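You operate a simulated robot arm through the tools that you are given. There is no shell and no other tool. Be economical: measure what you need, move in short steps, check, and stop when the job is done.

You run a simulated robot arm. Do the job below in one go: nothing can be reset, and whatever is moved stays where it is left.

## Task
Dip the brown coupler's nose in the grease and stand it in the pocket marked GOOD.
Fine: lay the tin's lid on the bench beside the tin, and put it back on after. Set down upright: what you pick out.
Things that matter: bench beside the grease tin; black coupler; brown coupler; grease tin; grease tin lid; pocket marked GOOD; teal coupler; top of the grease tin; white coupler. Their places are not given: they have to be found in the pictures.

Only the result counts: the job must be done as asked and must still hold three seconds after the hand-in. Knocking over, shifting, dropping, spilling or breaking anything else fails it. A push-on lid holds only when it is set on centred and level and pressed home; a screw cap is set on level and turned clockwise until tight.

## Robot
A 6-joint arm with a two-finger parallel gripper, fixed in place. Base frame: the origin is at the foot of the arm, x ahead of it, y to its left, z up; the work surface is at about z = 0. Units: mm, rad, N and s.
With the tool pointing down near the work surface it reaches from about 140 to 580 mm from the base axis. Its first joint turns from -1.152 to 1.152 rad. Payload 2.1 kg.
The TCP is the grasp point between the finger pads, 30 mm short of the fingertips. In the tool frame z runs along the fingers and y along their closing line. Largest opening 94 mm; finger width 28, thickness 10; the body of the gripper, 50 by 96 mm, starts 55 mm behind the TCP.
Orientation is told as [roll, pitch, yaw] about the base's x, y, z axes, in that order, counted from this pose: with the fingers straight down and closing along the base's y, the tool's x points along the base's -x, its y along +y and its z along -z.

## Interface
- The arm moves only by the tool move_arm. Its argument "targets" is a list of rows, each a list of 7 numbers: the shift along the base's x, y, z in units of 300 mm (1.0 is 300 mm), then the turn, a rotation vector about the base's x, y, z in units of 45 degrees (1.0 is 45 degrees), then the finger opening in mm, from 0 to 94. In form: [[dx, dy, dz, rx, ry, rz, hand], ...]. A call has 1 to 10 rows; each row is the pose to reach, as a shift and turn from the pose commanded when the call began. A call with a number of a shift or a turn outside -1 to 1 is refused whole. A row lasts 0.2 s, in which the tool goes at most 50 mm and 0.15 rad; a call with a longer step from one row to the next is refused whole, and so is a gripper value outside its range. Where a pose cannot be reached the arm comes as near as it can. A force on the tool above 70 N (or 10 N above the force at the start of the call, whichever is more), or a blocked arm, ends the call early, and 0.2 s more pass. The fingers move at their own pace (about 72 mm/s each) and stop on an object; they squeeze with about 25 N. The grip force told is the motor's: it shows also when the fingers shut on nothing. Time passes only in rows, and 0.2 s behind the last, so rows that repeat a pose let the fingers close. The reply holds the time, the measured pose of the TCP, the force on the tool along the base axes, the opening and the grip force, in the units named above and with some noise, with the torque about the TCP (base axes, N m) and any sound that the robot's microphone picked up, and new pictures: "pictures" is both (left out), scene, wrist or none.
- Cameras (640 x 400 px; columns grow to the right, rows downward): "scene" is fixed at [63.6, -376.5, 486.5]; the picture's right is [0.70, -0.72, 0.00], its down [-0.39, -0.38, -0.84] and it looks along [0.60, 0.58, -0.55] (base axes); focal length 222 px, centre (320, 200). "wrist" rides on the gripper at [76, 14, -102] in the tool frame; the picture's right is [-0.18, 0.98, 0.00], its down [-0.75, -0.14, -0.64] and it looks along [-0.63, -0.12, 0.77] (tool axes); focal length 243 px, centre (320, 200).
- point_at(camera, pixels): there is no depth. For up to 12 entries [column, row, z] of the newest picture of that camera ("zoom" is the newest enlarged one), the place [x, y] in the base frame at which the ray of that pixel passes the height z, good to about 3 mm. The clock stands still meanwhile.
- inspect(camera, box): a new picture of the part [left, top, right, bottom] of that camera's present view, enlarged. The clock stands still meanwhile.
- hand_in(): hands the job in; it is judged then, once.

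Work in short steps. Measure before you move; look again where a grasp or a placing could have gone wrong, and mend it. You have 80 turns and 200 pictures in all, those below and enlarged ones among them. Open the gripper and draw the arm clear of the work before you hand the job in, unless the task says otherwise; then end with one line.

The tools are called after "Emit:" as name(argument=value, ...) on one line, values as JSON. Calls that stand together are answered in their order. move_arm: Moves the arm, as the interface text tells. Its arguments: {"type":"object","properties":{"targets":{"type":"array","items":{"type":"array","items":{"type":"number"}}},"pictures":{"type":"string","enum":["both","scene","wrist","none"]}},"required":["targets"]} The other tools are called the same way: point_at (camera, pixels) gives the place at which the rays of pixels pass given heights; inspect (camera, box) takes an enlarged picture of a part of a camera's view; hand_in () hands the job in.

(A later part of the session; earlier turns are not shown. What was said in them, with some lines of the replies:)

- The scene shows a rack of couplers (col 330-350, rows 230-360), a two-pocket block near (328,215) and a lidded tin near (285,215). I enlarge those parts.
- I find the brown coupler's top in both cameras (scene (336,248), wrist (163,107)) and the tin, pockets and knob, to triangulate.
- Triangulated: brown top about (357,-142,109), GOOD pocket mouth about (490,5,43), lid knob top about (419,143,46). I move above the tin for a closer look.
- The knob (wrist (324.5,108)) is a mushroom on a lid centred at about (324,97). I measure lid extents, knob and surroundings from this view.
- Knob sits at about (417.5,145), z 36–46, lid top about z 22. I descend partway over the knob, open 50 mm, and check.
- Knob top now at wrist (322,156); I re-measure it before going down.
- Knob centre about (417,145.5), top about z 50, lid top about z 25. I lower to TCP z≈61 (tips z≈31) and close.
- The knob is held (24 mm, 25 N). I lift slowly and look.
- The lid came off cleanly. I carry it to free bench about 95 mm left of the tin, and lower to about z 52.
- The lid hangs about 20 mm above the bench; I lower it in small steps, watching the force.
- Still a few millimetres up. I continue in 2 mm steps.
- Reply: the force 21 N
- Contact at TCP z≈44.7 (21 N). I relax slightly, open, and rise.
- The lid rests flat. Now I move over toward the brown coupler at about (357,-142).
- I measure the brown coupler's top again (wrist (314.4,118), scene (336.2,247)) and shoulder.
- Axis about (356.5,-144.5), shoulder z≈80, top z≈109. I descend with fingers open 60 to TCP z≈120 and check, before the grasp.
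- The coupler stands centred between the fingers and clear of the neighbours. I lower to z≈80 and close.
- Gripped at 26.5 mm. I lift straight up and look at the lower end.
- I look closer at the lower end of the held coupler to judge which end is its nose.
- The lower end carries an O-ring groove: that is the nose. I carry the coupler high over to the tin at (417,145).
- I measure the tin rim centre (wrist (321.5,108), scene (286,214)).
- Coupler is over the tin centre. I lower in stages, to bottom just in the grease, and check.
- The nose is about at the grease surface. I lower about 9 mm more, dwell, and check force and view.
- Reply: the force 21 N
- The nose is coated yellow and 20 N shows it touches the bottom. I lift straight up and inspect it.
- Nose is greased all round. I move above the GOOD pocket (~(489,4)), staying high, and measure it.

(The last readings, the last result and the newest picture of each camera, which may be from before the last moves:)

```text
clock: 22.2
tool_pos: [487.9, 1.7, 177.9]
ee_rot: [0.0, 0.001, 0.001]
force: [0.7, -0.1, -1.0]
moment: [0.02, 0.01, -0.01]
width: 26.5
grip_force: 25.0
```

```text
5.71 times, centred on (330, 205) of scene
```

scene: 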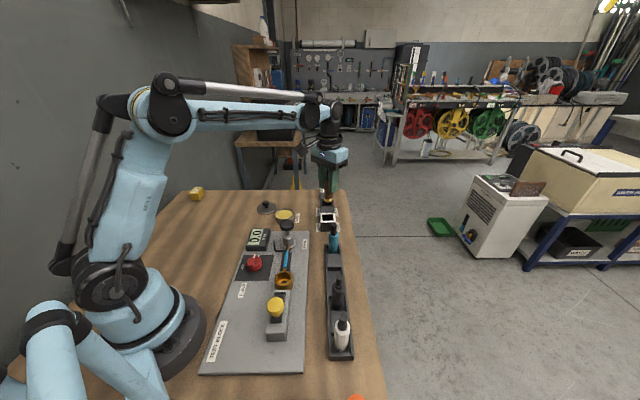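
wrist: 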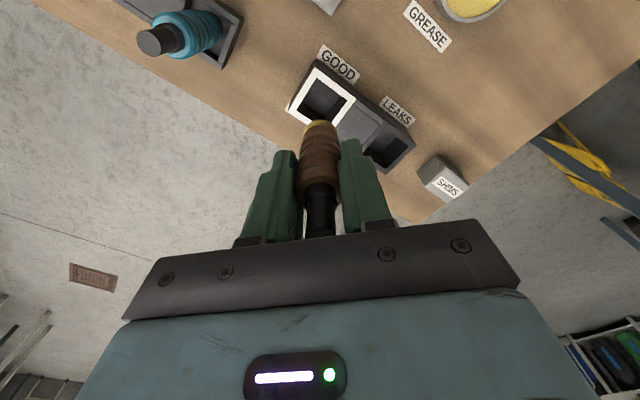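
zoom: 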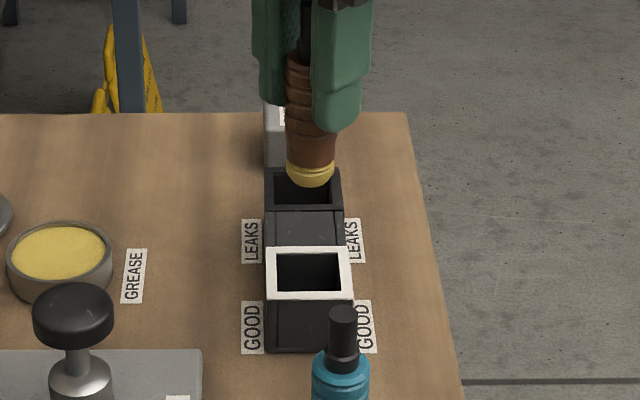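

I find the GOOD opening centre: wrist about (322,104.8), scene about (328.1,217.4), and measure it plus the corners.

Emit:
point_at(camera="wrist", pixels=[[322, 104.8, 38], [322, 104.8, 43], [322, 104.8, 48], [296.3, 109, 43], [347.3, 100.9, 43], [317.3, 77.5, 43]])

Emit:
point_at(camera="scene", pixels=[[328.1, 217.4, 38], [328.1, 217.4, 43], [328.1, 217.4, 48], [322.3, 214.1, 43], [333.5, 214.1, 43], [333.8, 220.8, 43], [322.6, 221.1, 43]])

```text
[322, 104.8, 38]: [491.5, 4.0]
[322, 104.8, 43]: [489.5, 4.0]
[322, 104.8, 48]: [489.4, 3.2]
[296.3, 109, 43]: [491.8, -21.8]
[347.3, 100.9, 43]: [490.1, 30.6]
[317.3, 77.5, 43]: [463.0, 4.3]
```

```text
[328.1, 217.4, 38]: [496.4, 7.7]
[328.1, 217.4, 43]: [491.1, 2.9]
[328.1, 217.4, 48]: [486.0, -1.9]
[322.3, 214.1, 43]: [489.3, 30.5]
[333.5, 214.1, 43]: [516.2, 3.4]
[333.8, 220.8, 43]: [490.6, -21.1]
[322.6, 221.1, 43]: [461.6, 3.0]
```

Pocket centre is (490,4), opening about 38 mm square at 45°, mouth z≈43. I nudge +2 mm in x and lower into the mouth, then check.

Emit:
move_arm(targets=[[0.006, 0.001, -0.07, 0, 0, 0, 12], [0.006, 0.001, -0.15, 0, 0, 0, 12], [0.006, 0.001, -0.18, 0, 0, 0, 12], [0.006, 0.001, -0.18, 0, 0, 0, 12]], pictures="none")

Emit:
inspect(camera="wrist", box=[240, 70, 400, 190])

Emit:
inspect(camera="scene", box=[300, 180, 356, 230])

```text
clock: 23.2
tool_pos: [489.4, 4.4, 122.8]
ee_rot: [0.0, 0.0, 0.0]
force: [-0.3, 0.9, -0.4]
moment: [-0.01, 0.01, 0.03]
width: 26.3
grip_force: 25.4
```

```text
3.33 times, centred on (320, 130) of wrist
```

zoom: 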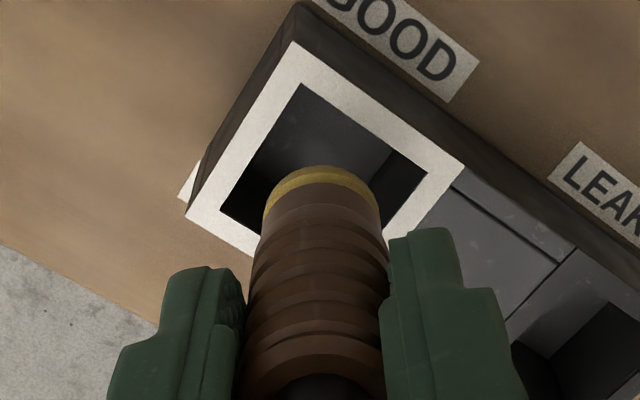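

```text
8.00 times, centred on (328, 205) of scene
```

zoom: 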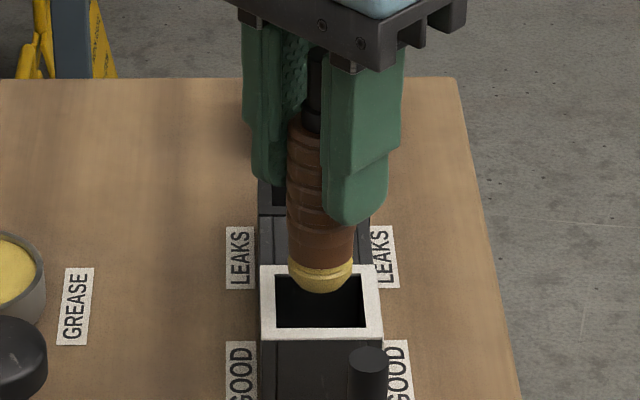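

The nose is above the mouth centre. I lower to z≈88.

Emit:
move_arm(targets=[[0, 0, -0.05, 0, 0, 0, 12], [0, 0, -0.1, 0, 0, 0, 12], [0, 0, -0.115, 0, 0, 0, 12], [0, 0, -0.115, 0, 0, 0, 12]], pictures="none")

Emit:
inspect(camera="scene", box=[300, 180, 356, 230])

```text
clock: 24.2
tool_pos: [488.7, 3.5, 90.1]
ee_rot: [-0.001, 0.0, 0.004]
force: [0.2, 0.2, -1.1]
moment: [-0.01, -0.01, -0.04]
width: 26.3
grip_force: 25.4
```

```text
8.00 times, centred on (328, 205) of scene
```

zoom: 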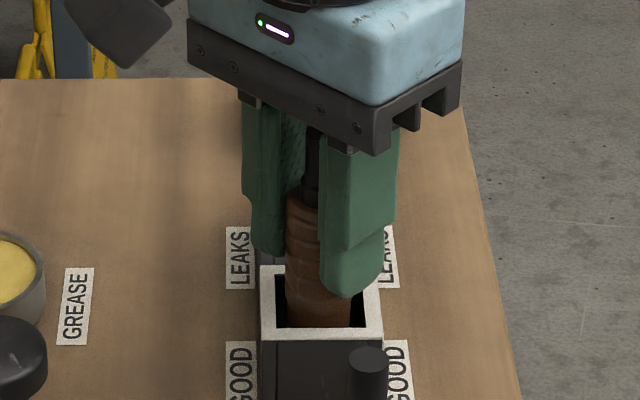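

Inside cleanly, no contact. I creep down 6 mm.

Emit:
move_arm(targets=[[0, 0, -0.01, 0, 0, 0, 12], [0, 0, -0.02, 0, 0, 0, 12], [0, 0, -0.02, 0, 0, 0, 12]], pictures="none")

```text
clock: 25.0
tool_pos: [489.2, 3.6, 82.7]
ee_rot: [0.0, 0.001, 0.001]
force: [-0.4, -0.8, 0.0]
moment: [0.0, 0.0, -0.01]
width: 26.3
grip_force: 24.7
```

No contact yet at 82.7; I creep 2–3 mm more.

Emit:
move_arm(targets=[[0, 0, -0.005, 0, 0, 0, 12], [0, 0, -0.01, 0, 0, 0, 12], [0, 0, -0.01, 0, 0, 0, 12]], pictures="none")

```text
clock: 25.8
tool_pos: [489.0, 4.1, 79.8]
ee_rot: [0.0, -0.001, 0.002]
force: [-0.4, -0.4, -1.2]
moment: [-0.02, 0.03, 0.02]
width: 26.4
grip_force: 25.6
```

Emit:
move_arm(targets=[[0, 0, -0.005, 0, 0, 0, 12], [0, 0, -0.01, 0, 0, 0, 12], [0, 0, -0.01, 0, 0, 0, 12]], pictures="none")

Emit:
inspect(camera="scene", box=[300, 180, 356, 230])

```text
clock: 26.6
tool_pos: [489.5, 2.4, 76.4]
ee_rot: [-0.001, -0.001, 0.002]
force: [0.3, 0.8, -0.8]
moment: [-0.03, -0.03, 0.0]
width: 26.5
grip_force: 24.7
```

```text
8.00 times, centred on (328, 205) of scene
```

zoom: 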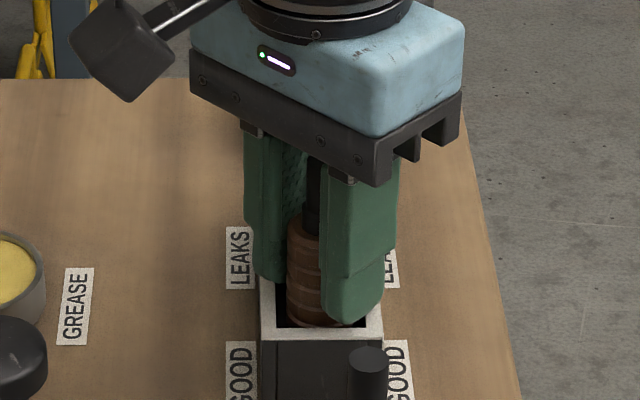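

Still no contact; tips are a few mm above the rim. I creep on in about 1 mm steps, watching.

Emit:
move_arm(targets=[[0, 0, -0.003, 0, 0, 0, 12], [0, 0, -0.006, 0, 0, 0, 12], [0, 0, -0.006, 0, 0, 0, 12]], pictures="none")

Emit:
inspect(camera="wrist", box=[240, 90, 400, 210])

```text
clock: 27.4
tool_pos: [489.2, 4.0, 74.9]
ee_rot: [0.0, -0.001, 0.0]
force: [0.1, -1.6, 24.0]
moment: [-0.13, -0.05, -0.02]
width: 26.3
grip_force: 24.6
```

```text
3.33 times, centred on (320, 150) of wrist
```

zoom: 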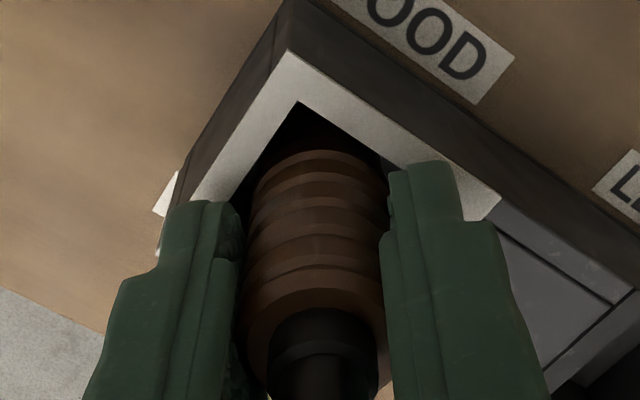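

Contact 24 N at z 74.9 – either the floor or the tips on the rim; at most a mm or two remains. I relax 1 mm and open a little to let it settle, then look.

Emit:
move_arm(targets=[[0, 0, 0.003, 0, 0, 0, 12], [0, 0, 0.003, 0, 0, 0, 30], [0, 0, 0.003, 0, 0, 0, 30], [0, 0, 0.003, 0, 0, 0, 36], [0, 0, 0.003, 0, 0, 0, 36]], pictures="none")

Emit:
inspect(camera="wrist", box=[240, 90, 400, 210])

Emit:
inspect(camera="scene", box=[300, 180, 356, 230])

```text
clock: 28.6
tool_pos: [490.1, 3.2, 74.8]
ee_rot: [0.0, 0.003, 0.001]
force: [-0.7, -0.2, 0.0]
moment: [0.01, 0.0, -0.01]
width: 36.1
grip_force: 0.0
```

```text
3.33 times, centred on (320, 150) of wrist
```

zoom: 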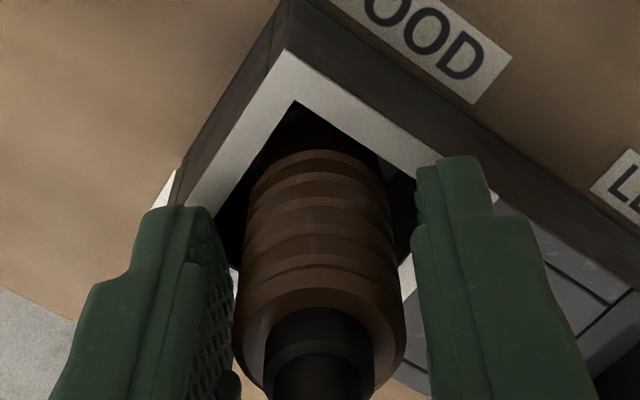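

```text
8.00 times, centred on (328, 205) of scene
```

zoom: 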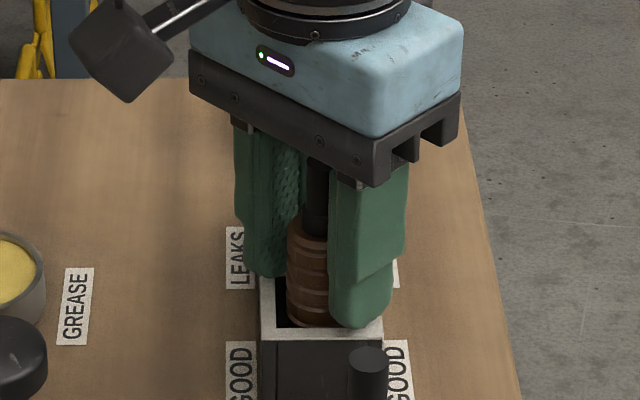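

It stands free of the fingers. I open to 56 and rise straight up.

Emit:
move_arm(targets=[[0, 0, 0.006, 0, 0, 0, 56], [0, 0, 0.006, 0, 0, 0, 56], [0, 0, 0.1, 0, 0, 0, 56], [0, 0, 0.24, 0, 0, 0, 56], [0, 0, 0.38, 0, 0, 0, 56], [0, 0, 0.45, 0, 0, 0, 56]])

Emit:
inspect(camera="scene", box=[300, 180, 356, 230])

Emit:
inspect(camera="wrist", box=[240, 60, 400, 180])

```text
clock: 30.0
tool_pos: [489.2, 5.1, 213.5]
ee_rot: [0.0, 0.0, 0.002]
force: [-0.8, -0.3, 0.0]
moment: [-0.01, 0.0, 0.0]
width: 56.0
grip_force: 0.1
```

scene: 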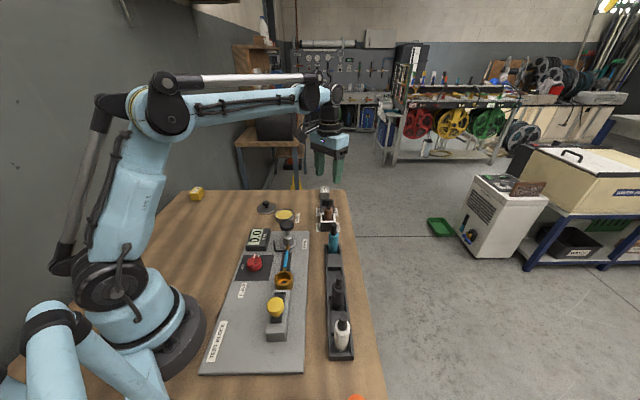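
wrist: 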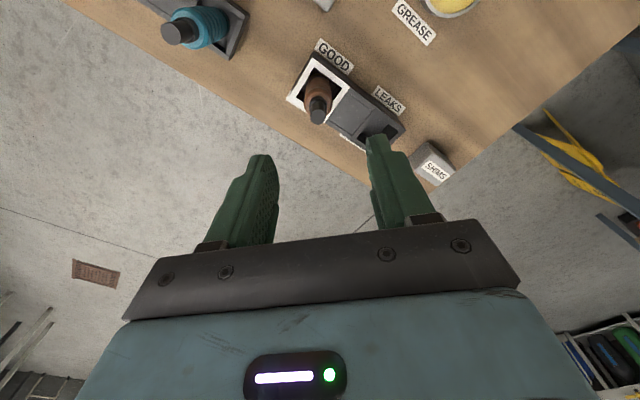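

```text
8.00 times, centred on (328, 205) of scene
```

zoom: 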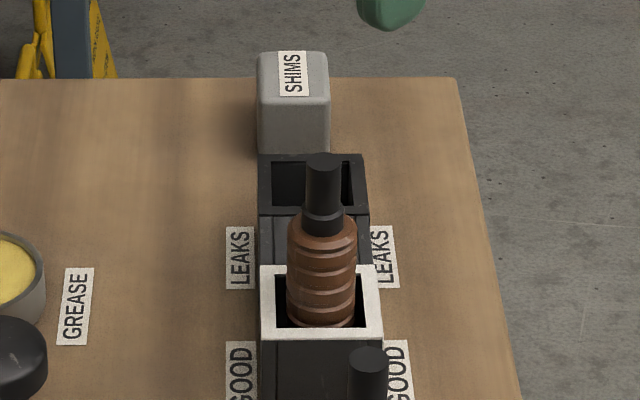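

```text
3.33 times, centred on (320, 120) of wrist
```

zoom: 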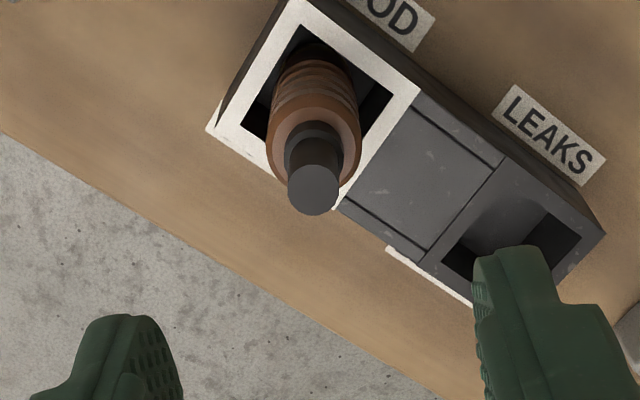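

The brown coupler stands upright in GOOD. Now I return for the lid at commanded (406.3,238.5).

Emit:
move_arm(targets=[[-0.04, 0.13, 0, 0, 0, 0, 56], [-0.1, 0.27, 0, 0, 0, 0, 56], [-0.16, 0.41, 0, 0, 0, 0, 56], [-0.21, 0.55, 0, 0, 0, 0, 56], [-0.26, 0.69, 0, 0, 0, 0, 56], [-0.281, 0.778, 0, 0, 0, 0, 56], [-0.281, 0.778, -0.15, 0, 0, 0, 56], [-0.281, 0.778, -0.3, 0, 0, 0, 56], [-0.281, 0.778, -0.4, 0, 0, 0, 56], [-0.281, 0.778, -0.4, 0, 0, 0, 56]], pictures="none")

Emit:
inspect(camera="wrist", box=[220, 70, 420, 210])

Emit:
inspect(camera="scene", box=[230, 170, 310, 230])

```text
clock: 32.2
tool_pos: [406.6, 240.5, 90.7]
ee_rot: [0.001, -0.001, -0.001]
force: [0.0, -0.2, 0.2]
moment: [0.0, -0.05, -0.04]
width: 55.7
grip_force: 0.0
```

```text
2.86 times, centred on (320, 140) of wrist
```

zoom: 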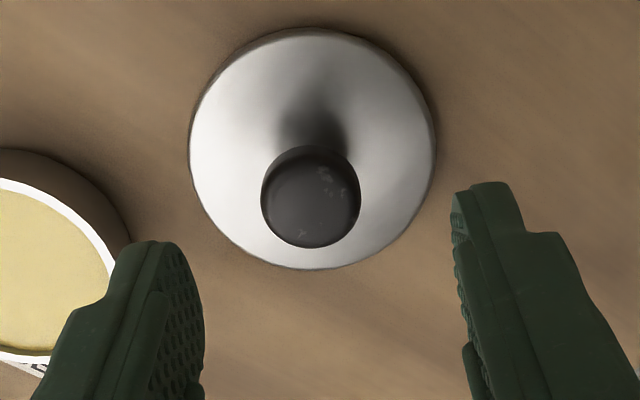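

```text
6.67 times, centred on (270, 200) of scene
```

zoom: 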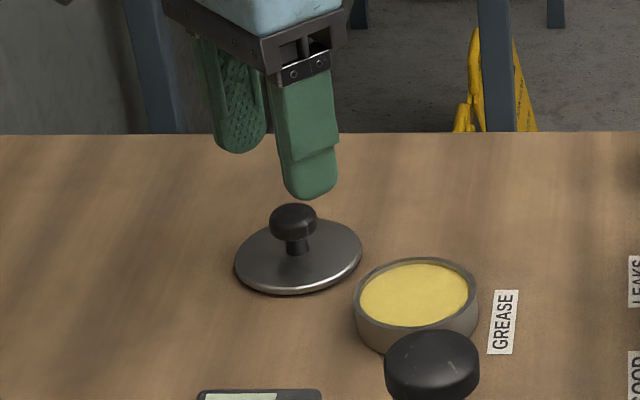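

I check knob position (wrist (316.9,138), top z≈30) before going down.

Emit:
point_at(camera="wrist", pixels=[[316.9, 140, 28], [316.9, 140, 32], [301.5, 140, 30], [332.5, 140, 30], [328, 110, 5]])

```text
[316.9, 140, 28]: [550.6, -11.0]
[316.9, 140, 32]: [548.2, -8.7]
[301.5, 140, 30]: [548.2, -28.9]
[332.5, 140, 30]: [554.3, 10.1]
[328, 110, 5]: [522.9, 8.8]
```

That used the older full picture; I take a fresh enlarged wrist view to measure in.

Emit:
inspect(camera="wrist", box=[220, 70, 420, 210])

Emit:
point_at(camera="zoom", pixels=[[311, 197, 28], [311, 197, 31], [262, 197, 30], [360, 197, 30], [312, 150, 6], [190, 150, 6], [436, 150, 6]])

```text
2.86 times, centred on (320, 140) of wrist
```

zoom: 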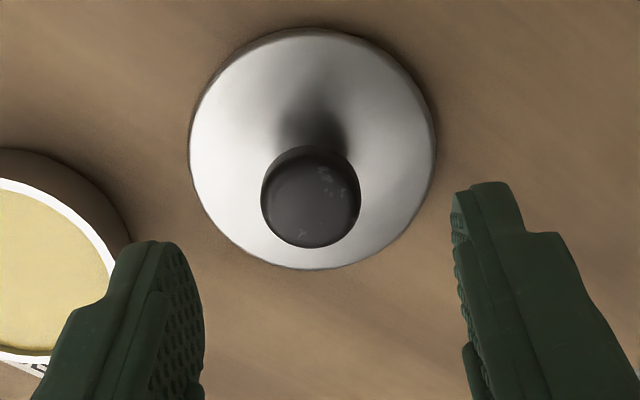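

```text
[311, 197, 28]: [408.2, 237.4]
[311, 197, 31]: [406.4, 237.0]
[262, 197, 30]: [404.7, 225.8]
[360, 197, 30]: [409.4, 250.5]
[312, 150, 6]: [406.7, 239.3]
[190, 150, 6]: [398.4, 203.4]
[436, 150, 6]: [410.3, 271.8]
```

Knob at (406.5,237.5): aligned. I lower to z≈43 and grip it.

Emit:
move_arm(targets=[[0, -0.002, -0.08, 0, 0, 0, 56], [0, -0.002, -0.14, 0, 0, 0, 56], [0, -0.002, -0.154, 0, 0, 0, 56], [0, -0.002, -0.154, 0, 0, 0, 36], [0, -0.002, -0.154, 0, 0, 0, 20], [0, -0.002, -0.154, 0, 0, 0, 10], [0, -0.002, -0.154, 0, 0, 0, 10]], pictures="none")

Emit:
move_arm(targets=[[0, 0, 0.03, 0, 0, 0, 10], [0, 0, 0.12, 0, 0, 0, 10], [0, 0, 0.22, 0, 0, 0, 10], [0, 0, 0.22, 0, 0, 0, 10]], pictures="none")

Emit:
inspect(camera="scene", box=[230, 170, 310, 230])

Emit:
inspect(camera="wrist", box=[220, 70, 420, 210])

```text
clock: 33.8
tool_pos: [407.0, 237.6, 45.1]
ee_rot: [0.001, -0.001, 0.002]
force: [-0.3, -0.5, 0.0]
moment: [-0.01, 0.0, 0.0]
width: 23.7
grip_force: 25.1
```

```text
clock: 34.8
tool_pos: [404.7, 237.2, 111.6]
ee_rot: [0.0, 0.001, 0.002]
force: [1.0, -0.8, -0.3]
moment: [-0.03, 0.01, -0.03]
width: 24.2
grip_force: 25.1
```

```text
6.67 times, centred on (270, 200) of scene
```

zoom: 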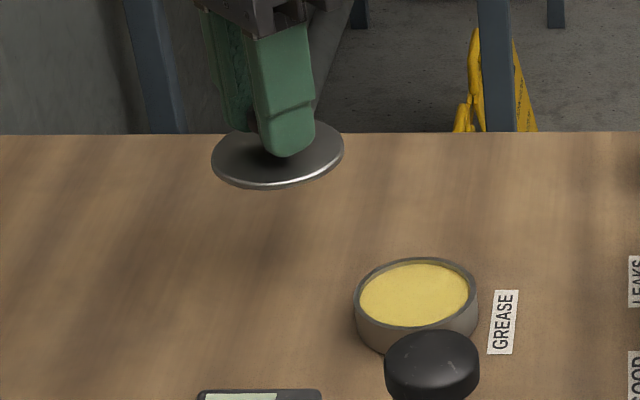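

```text
2.86 times, centred on (320, 140) of wrist
```

zoom: 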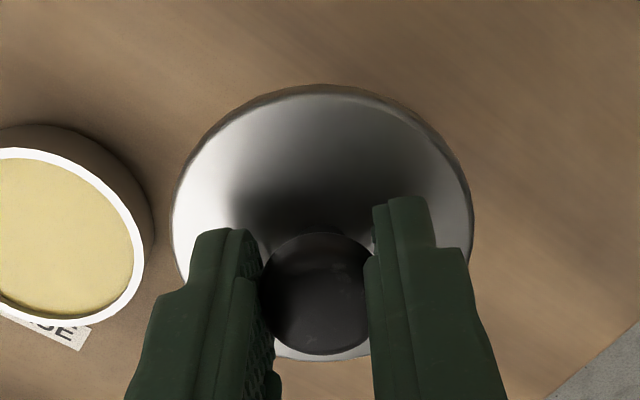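

The lid is held level. I carry it back over the tin at commanded (418.3,145.5), stopping about 10 mm above the seat.

Emit:
move_arm(targets=[[0.01, -0.12, 0, 0, 0, 0, 10], [0.03, -0.24, 0, 0, 0, 0, 10], [0.04, -0.308, 0, 0, 0, 0, 10], [0.04, -0.308, -0.08, 0, 0, 0, 10], [0.04, -0.308, -0.12, 0, 0, 0, 10], [0.04, -0.308, -0.12, 0, 0, 0, 10]], pictures="none")

Emit:
inspect(camera="scene", box=[255, 185, 319, 235])

Emit:
inspect(camera="wrist", box=[220, 70, 420, 210])

```text
clock: 36.2
tool_pos: [416.0, 143.2, 75.4]
ee_rot: [0.0, 0.001, 0.001]
force: [-0.7, 0.0, -0.7]
moment: [0.02, 0.01, -0.03]
width: 23.9
grip_force: 24.8
```

```text
8.00 times, centred on (287, 210) of scene
```

zoom: 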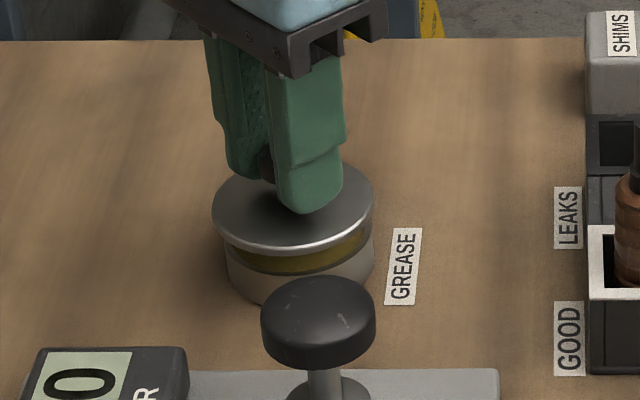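

```text
2.86 times, centred on (320, 140) of wrist
```

zoom: 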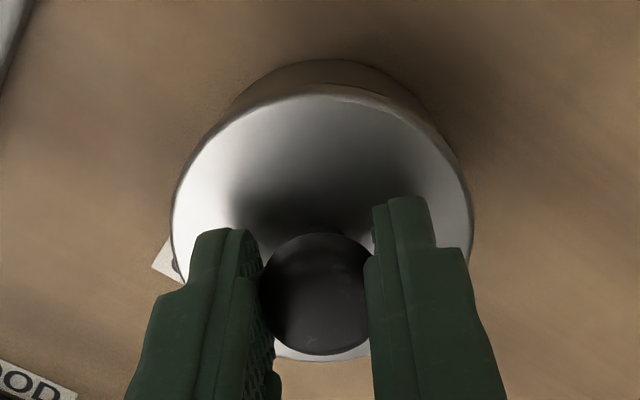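

Lid looks centred over the tin. I lower it in small steps.

Emit:
move_arm(targets=[[0, 0, -0.015, 0, 0, 0, 10], [0, 0, -0.03, 0, 0, 0, 10], [0, 0, -0.036, 0, 0, 0, 10], [0, 0, -0.036, 0, 0, 0, 10]], pictures="none")

Emit:
inspect(camera="scene", box=[255, 185, 319, 235])

```text
clock: 37.2
tool_pos: [417.1, 144.5, 63.6]
ee_rot: [-0.001, 0.0, 0.002]
force: [0.5, 0.1, -0.8]
moment: [0.0, -0.04, -0.02]
width: 23.9
grip_force: 25.3
```

```text
8.00 times, centred on (287, 210) of scene
```

zoom: 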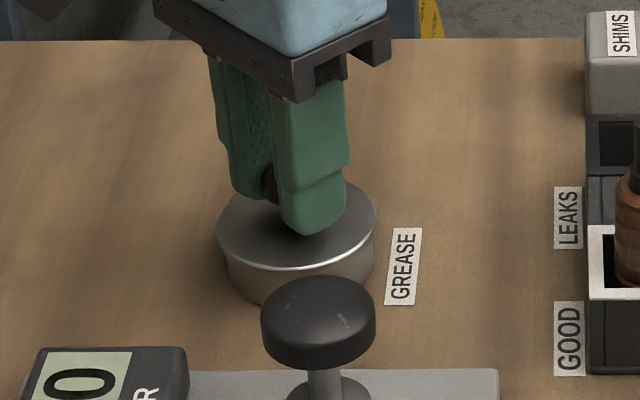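

Nearly seated with no force yet. I press down a few mm more, watching the force.

Emit:
move_arm(targets=[[0, 0, -0.005, 0, 0, 0, 10], [0, 0, -0.01, 0, 0, 0, 10], [0, 0, -0.014, 0, 0, 0, 10], [0, 0, -0.014, 0, 0, 0, 10]], pictures="none")

```text
clock: 38.2
tool_pos: [416.9, 143.8, 60.0]
ee_rot: [-0.001, -0.001, 0.0]
force: [-0.8, -3.5, 21.1]
moment: [-0.03, -0.07, 0.01]
width: 24.0
grip_force: 25.5
```

21 N: the lid is on the rim, matching its original outline (217–378). I press a little harder.

Emit:
move_arm(targets=[[0, 0, -0.004, 0, 0, 0, 10], [0, 0, -0.008, 0, 0, 0, 10], [0, 0, -0.008, 0, 0, 0, 10]], pictures="none")

Emit:
inspect(camera="scene", box=[255, 185, 319, 235])

```text
clock: 39.0
tool_pos: [416.2, 144.5, 57.8]
ee_rot: [0.0, -0.001, 0.0]
force: [0.9, -5.0, 19.5]
moment: [-0.08, -0.08, -0.03]
width: 23.8
grip_force: 24.6
```

```text
8.00 times, centred on (287, 210) of scene
```

zoom: 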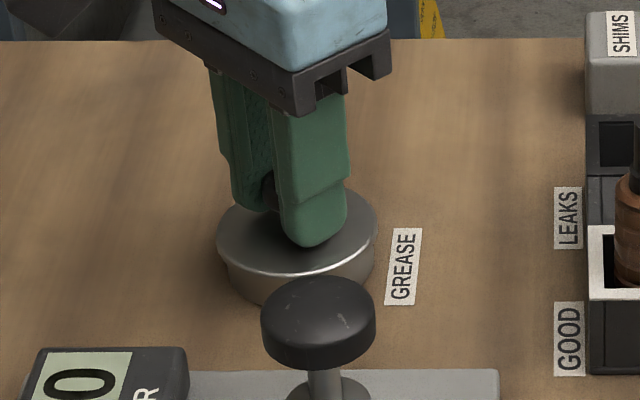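

The grip slips at about 20 N, so I'll open, rise, and press the knob top with closed fingers.

Emit:
move_arm(targets=[[0, 0, 0, 0, 0, 0, 40], [0, 0, 0, 0, 0, 0, 56], [0, 0, 0.01, 0, 0, 0, 56], [0, 0, 0.1, 0, 0, 0, 56], [0, 0, 0.17, 0, 0, 0, 30], [0, 0, 0.17, 0, 0, 0, 0], [0, 0, 0.17, 0, 0, 0, 0], [0, 0, 0.17, 0, 0, 0, 0]], pictures="none")

Emit:
inspect(camera="scene", box=[255, 185, 319, 235])

Emit:
inspect(camera="wrist", box=[220, 70, 420, 210])

```text
clock: 40.8
tool_pos: [416.2, 143.0, 108.3]
ee_rot: [-0.001, 0.001, 0.002]
force: [0.1, 1.0, 0.1]
moment: [0.0, 0.0, 0.01]
width: 0.0
grip_force: 24.4
```

```text
8.00 times, centred on (287, 210) of scene
```

zoom: 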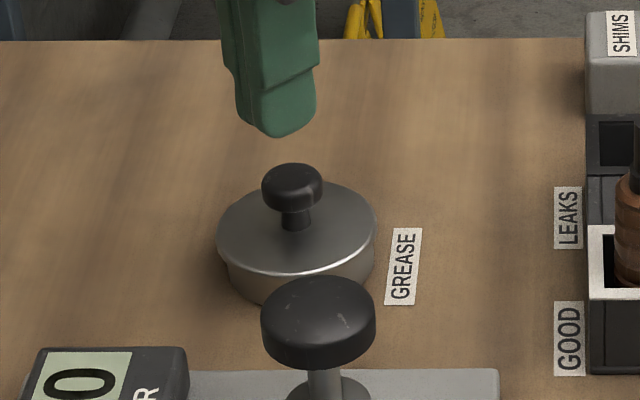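

```text
2.86 times, centred on (320, 140) of wrist
```

zoom: 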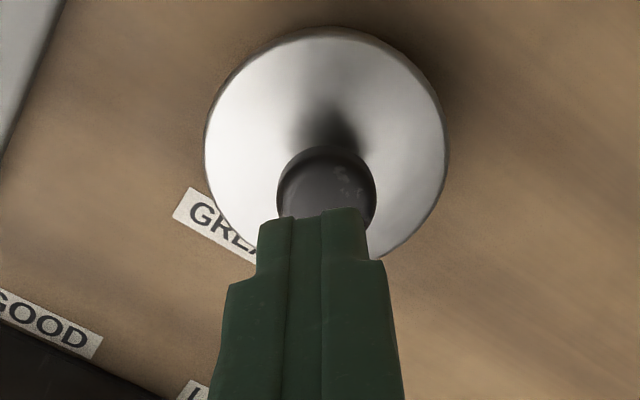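

The lid sits level and matches its original position. I lower the closed fingertips onto the knob top.

Emit:
move_arm(targets=[[0, 0.003, -0.05, 0, 0, 0, 0], [0, 0.003, -0.085, 0, 0, 0, 0], [0, 0.003, -0.095, 0, 0, 0, 0], [0, 0.003, -0.095, 0, 0, 0, 0]], pictures="none")

```text
clock: 41.8
tool_pos: [415.9, 143.6, 79.2]
ee_rot: [0.0, -0.001, 0.001]
force: [0.0, -1.9, 14.1]
moment: [-0.08, 0.01, -0.08]
width: 0.0
grip_force: 24.9
```

Contact at z≈79 (14 N). I press in small steps.

Emit:
move_arm(targets=[[0, 0, -0.004, 0, 0, 0, 0], [0, 0, -0.008, 0, 0, 0, 0], [0, 0, -0.008, 0, 0, 0, 0]], pictures="none")

```text
clock: 42.6
tool_pos: [416.3, 144.3, 79.2]
ee_rot: [-0.001, 0.003, 0.003]
force: [-0.2, 0.0, 23.0]
moment: [0.01, -0.03, -0.03]
width: 0.2
grip_force: 25.1
stopped in row 3: the force on the tool passed its limit at 71 N (the readings are from after the stop); the commanded pose is now the measured one
```

The press reached 71 N and then stopped. I rise and check the lid.

Emit:
move_arm(targets=[[0, 0, 0.05, 0, 0, 0, 0], [0, 0, 0.2, 0, 0, 0, 0], [0, 0, 0.35, 0, 0, 0, 40], [0, 0, 0.5, 0, 0, 0, 60], [-0.1, 0, 0.6, 0, 0, 0, 60], [-0.2, 0, 0.7, 0, 0, 0, 60]])

Emit:
inspect(camera="scene", box=[255, 185, 319, 235])

Emit:
inspect(camera="scene", box=[230, 180, 370, 280])

```text
clock: 44.0
tool_pos: [354.9, 143.1, 287.8]
ee_rot: [-0.002, 0.001, 0.001]
force: [0.1, 0.6, 0.5]
moment: [-0.03, -0.03, 0.05]
width: 60.2
grip_force: 0.0
```

scene: 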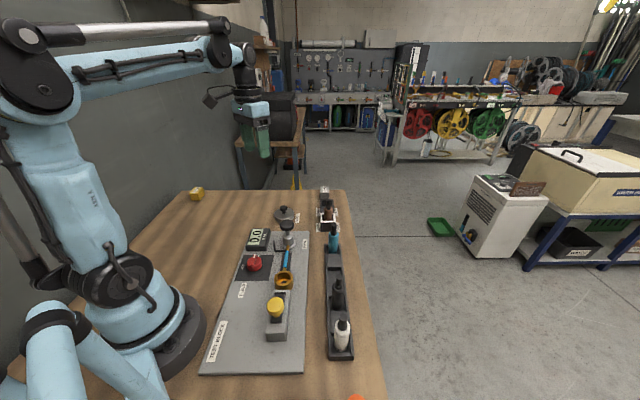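
wrist: 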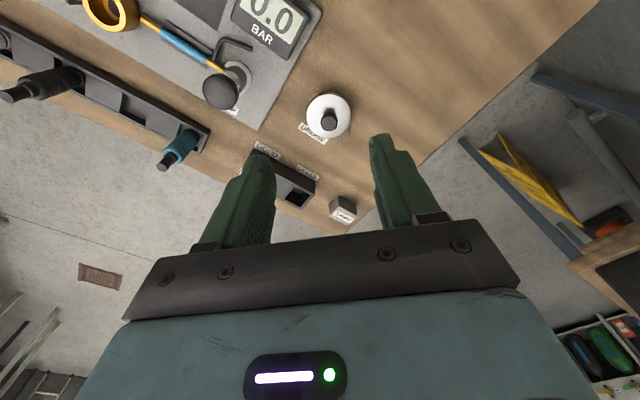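

```text
8.00 times, centred on (287, 210) of scene
```

zoom: 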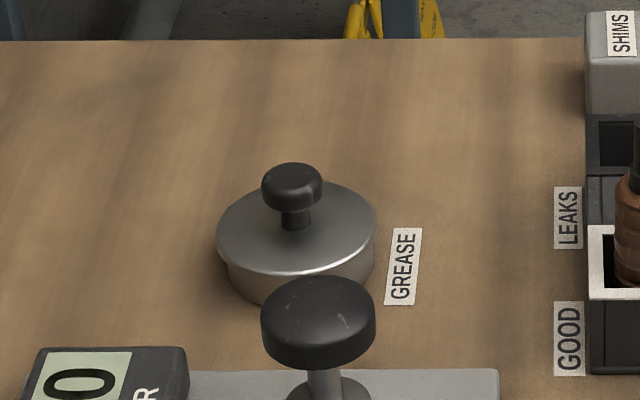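

```text
4.00 times, centred on (300, 230) of scene
```

zoom: 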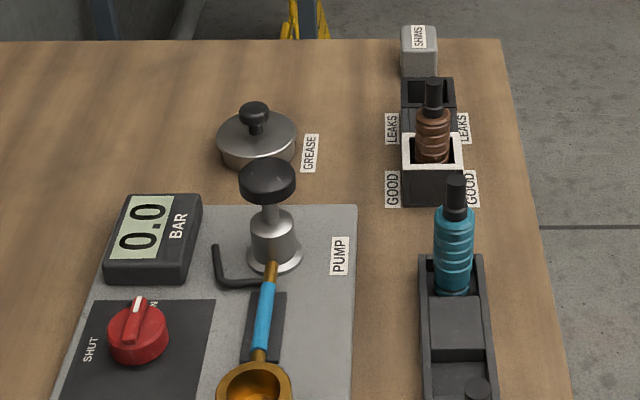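

The lid sits level and pressed home, the brown coupler stands upright in GOOD, the others are untouched, and the gripper is open and clear. I hand in.

Emit:
hand_in()

```text
The job is handed in.
```

I dipped the brown coupler's nose in the grease and stood it upright in the GOOD pocket. The tin's lid is back on, level and pressed home, and the arm is open and clear.
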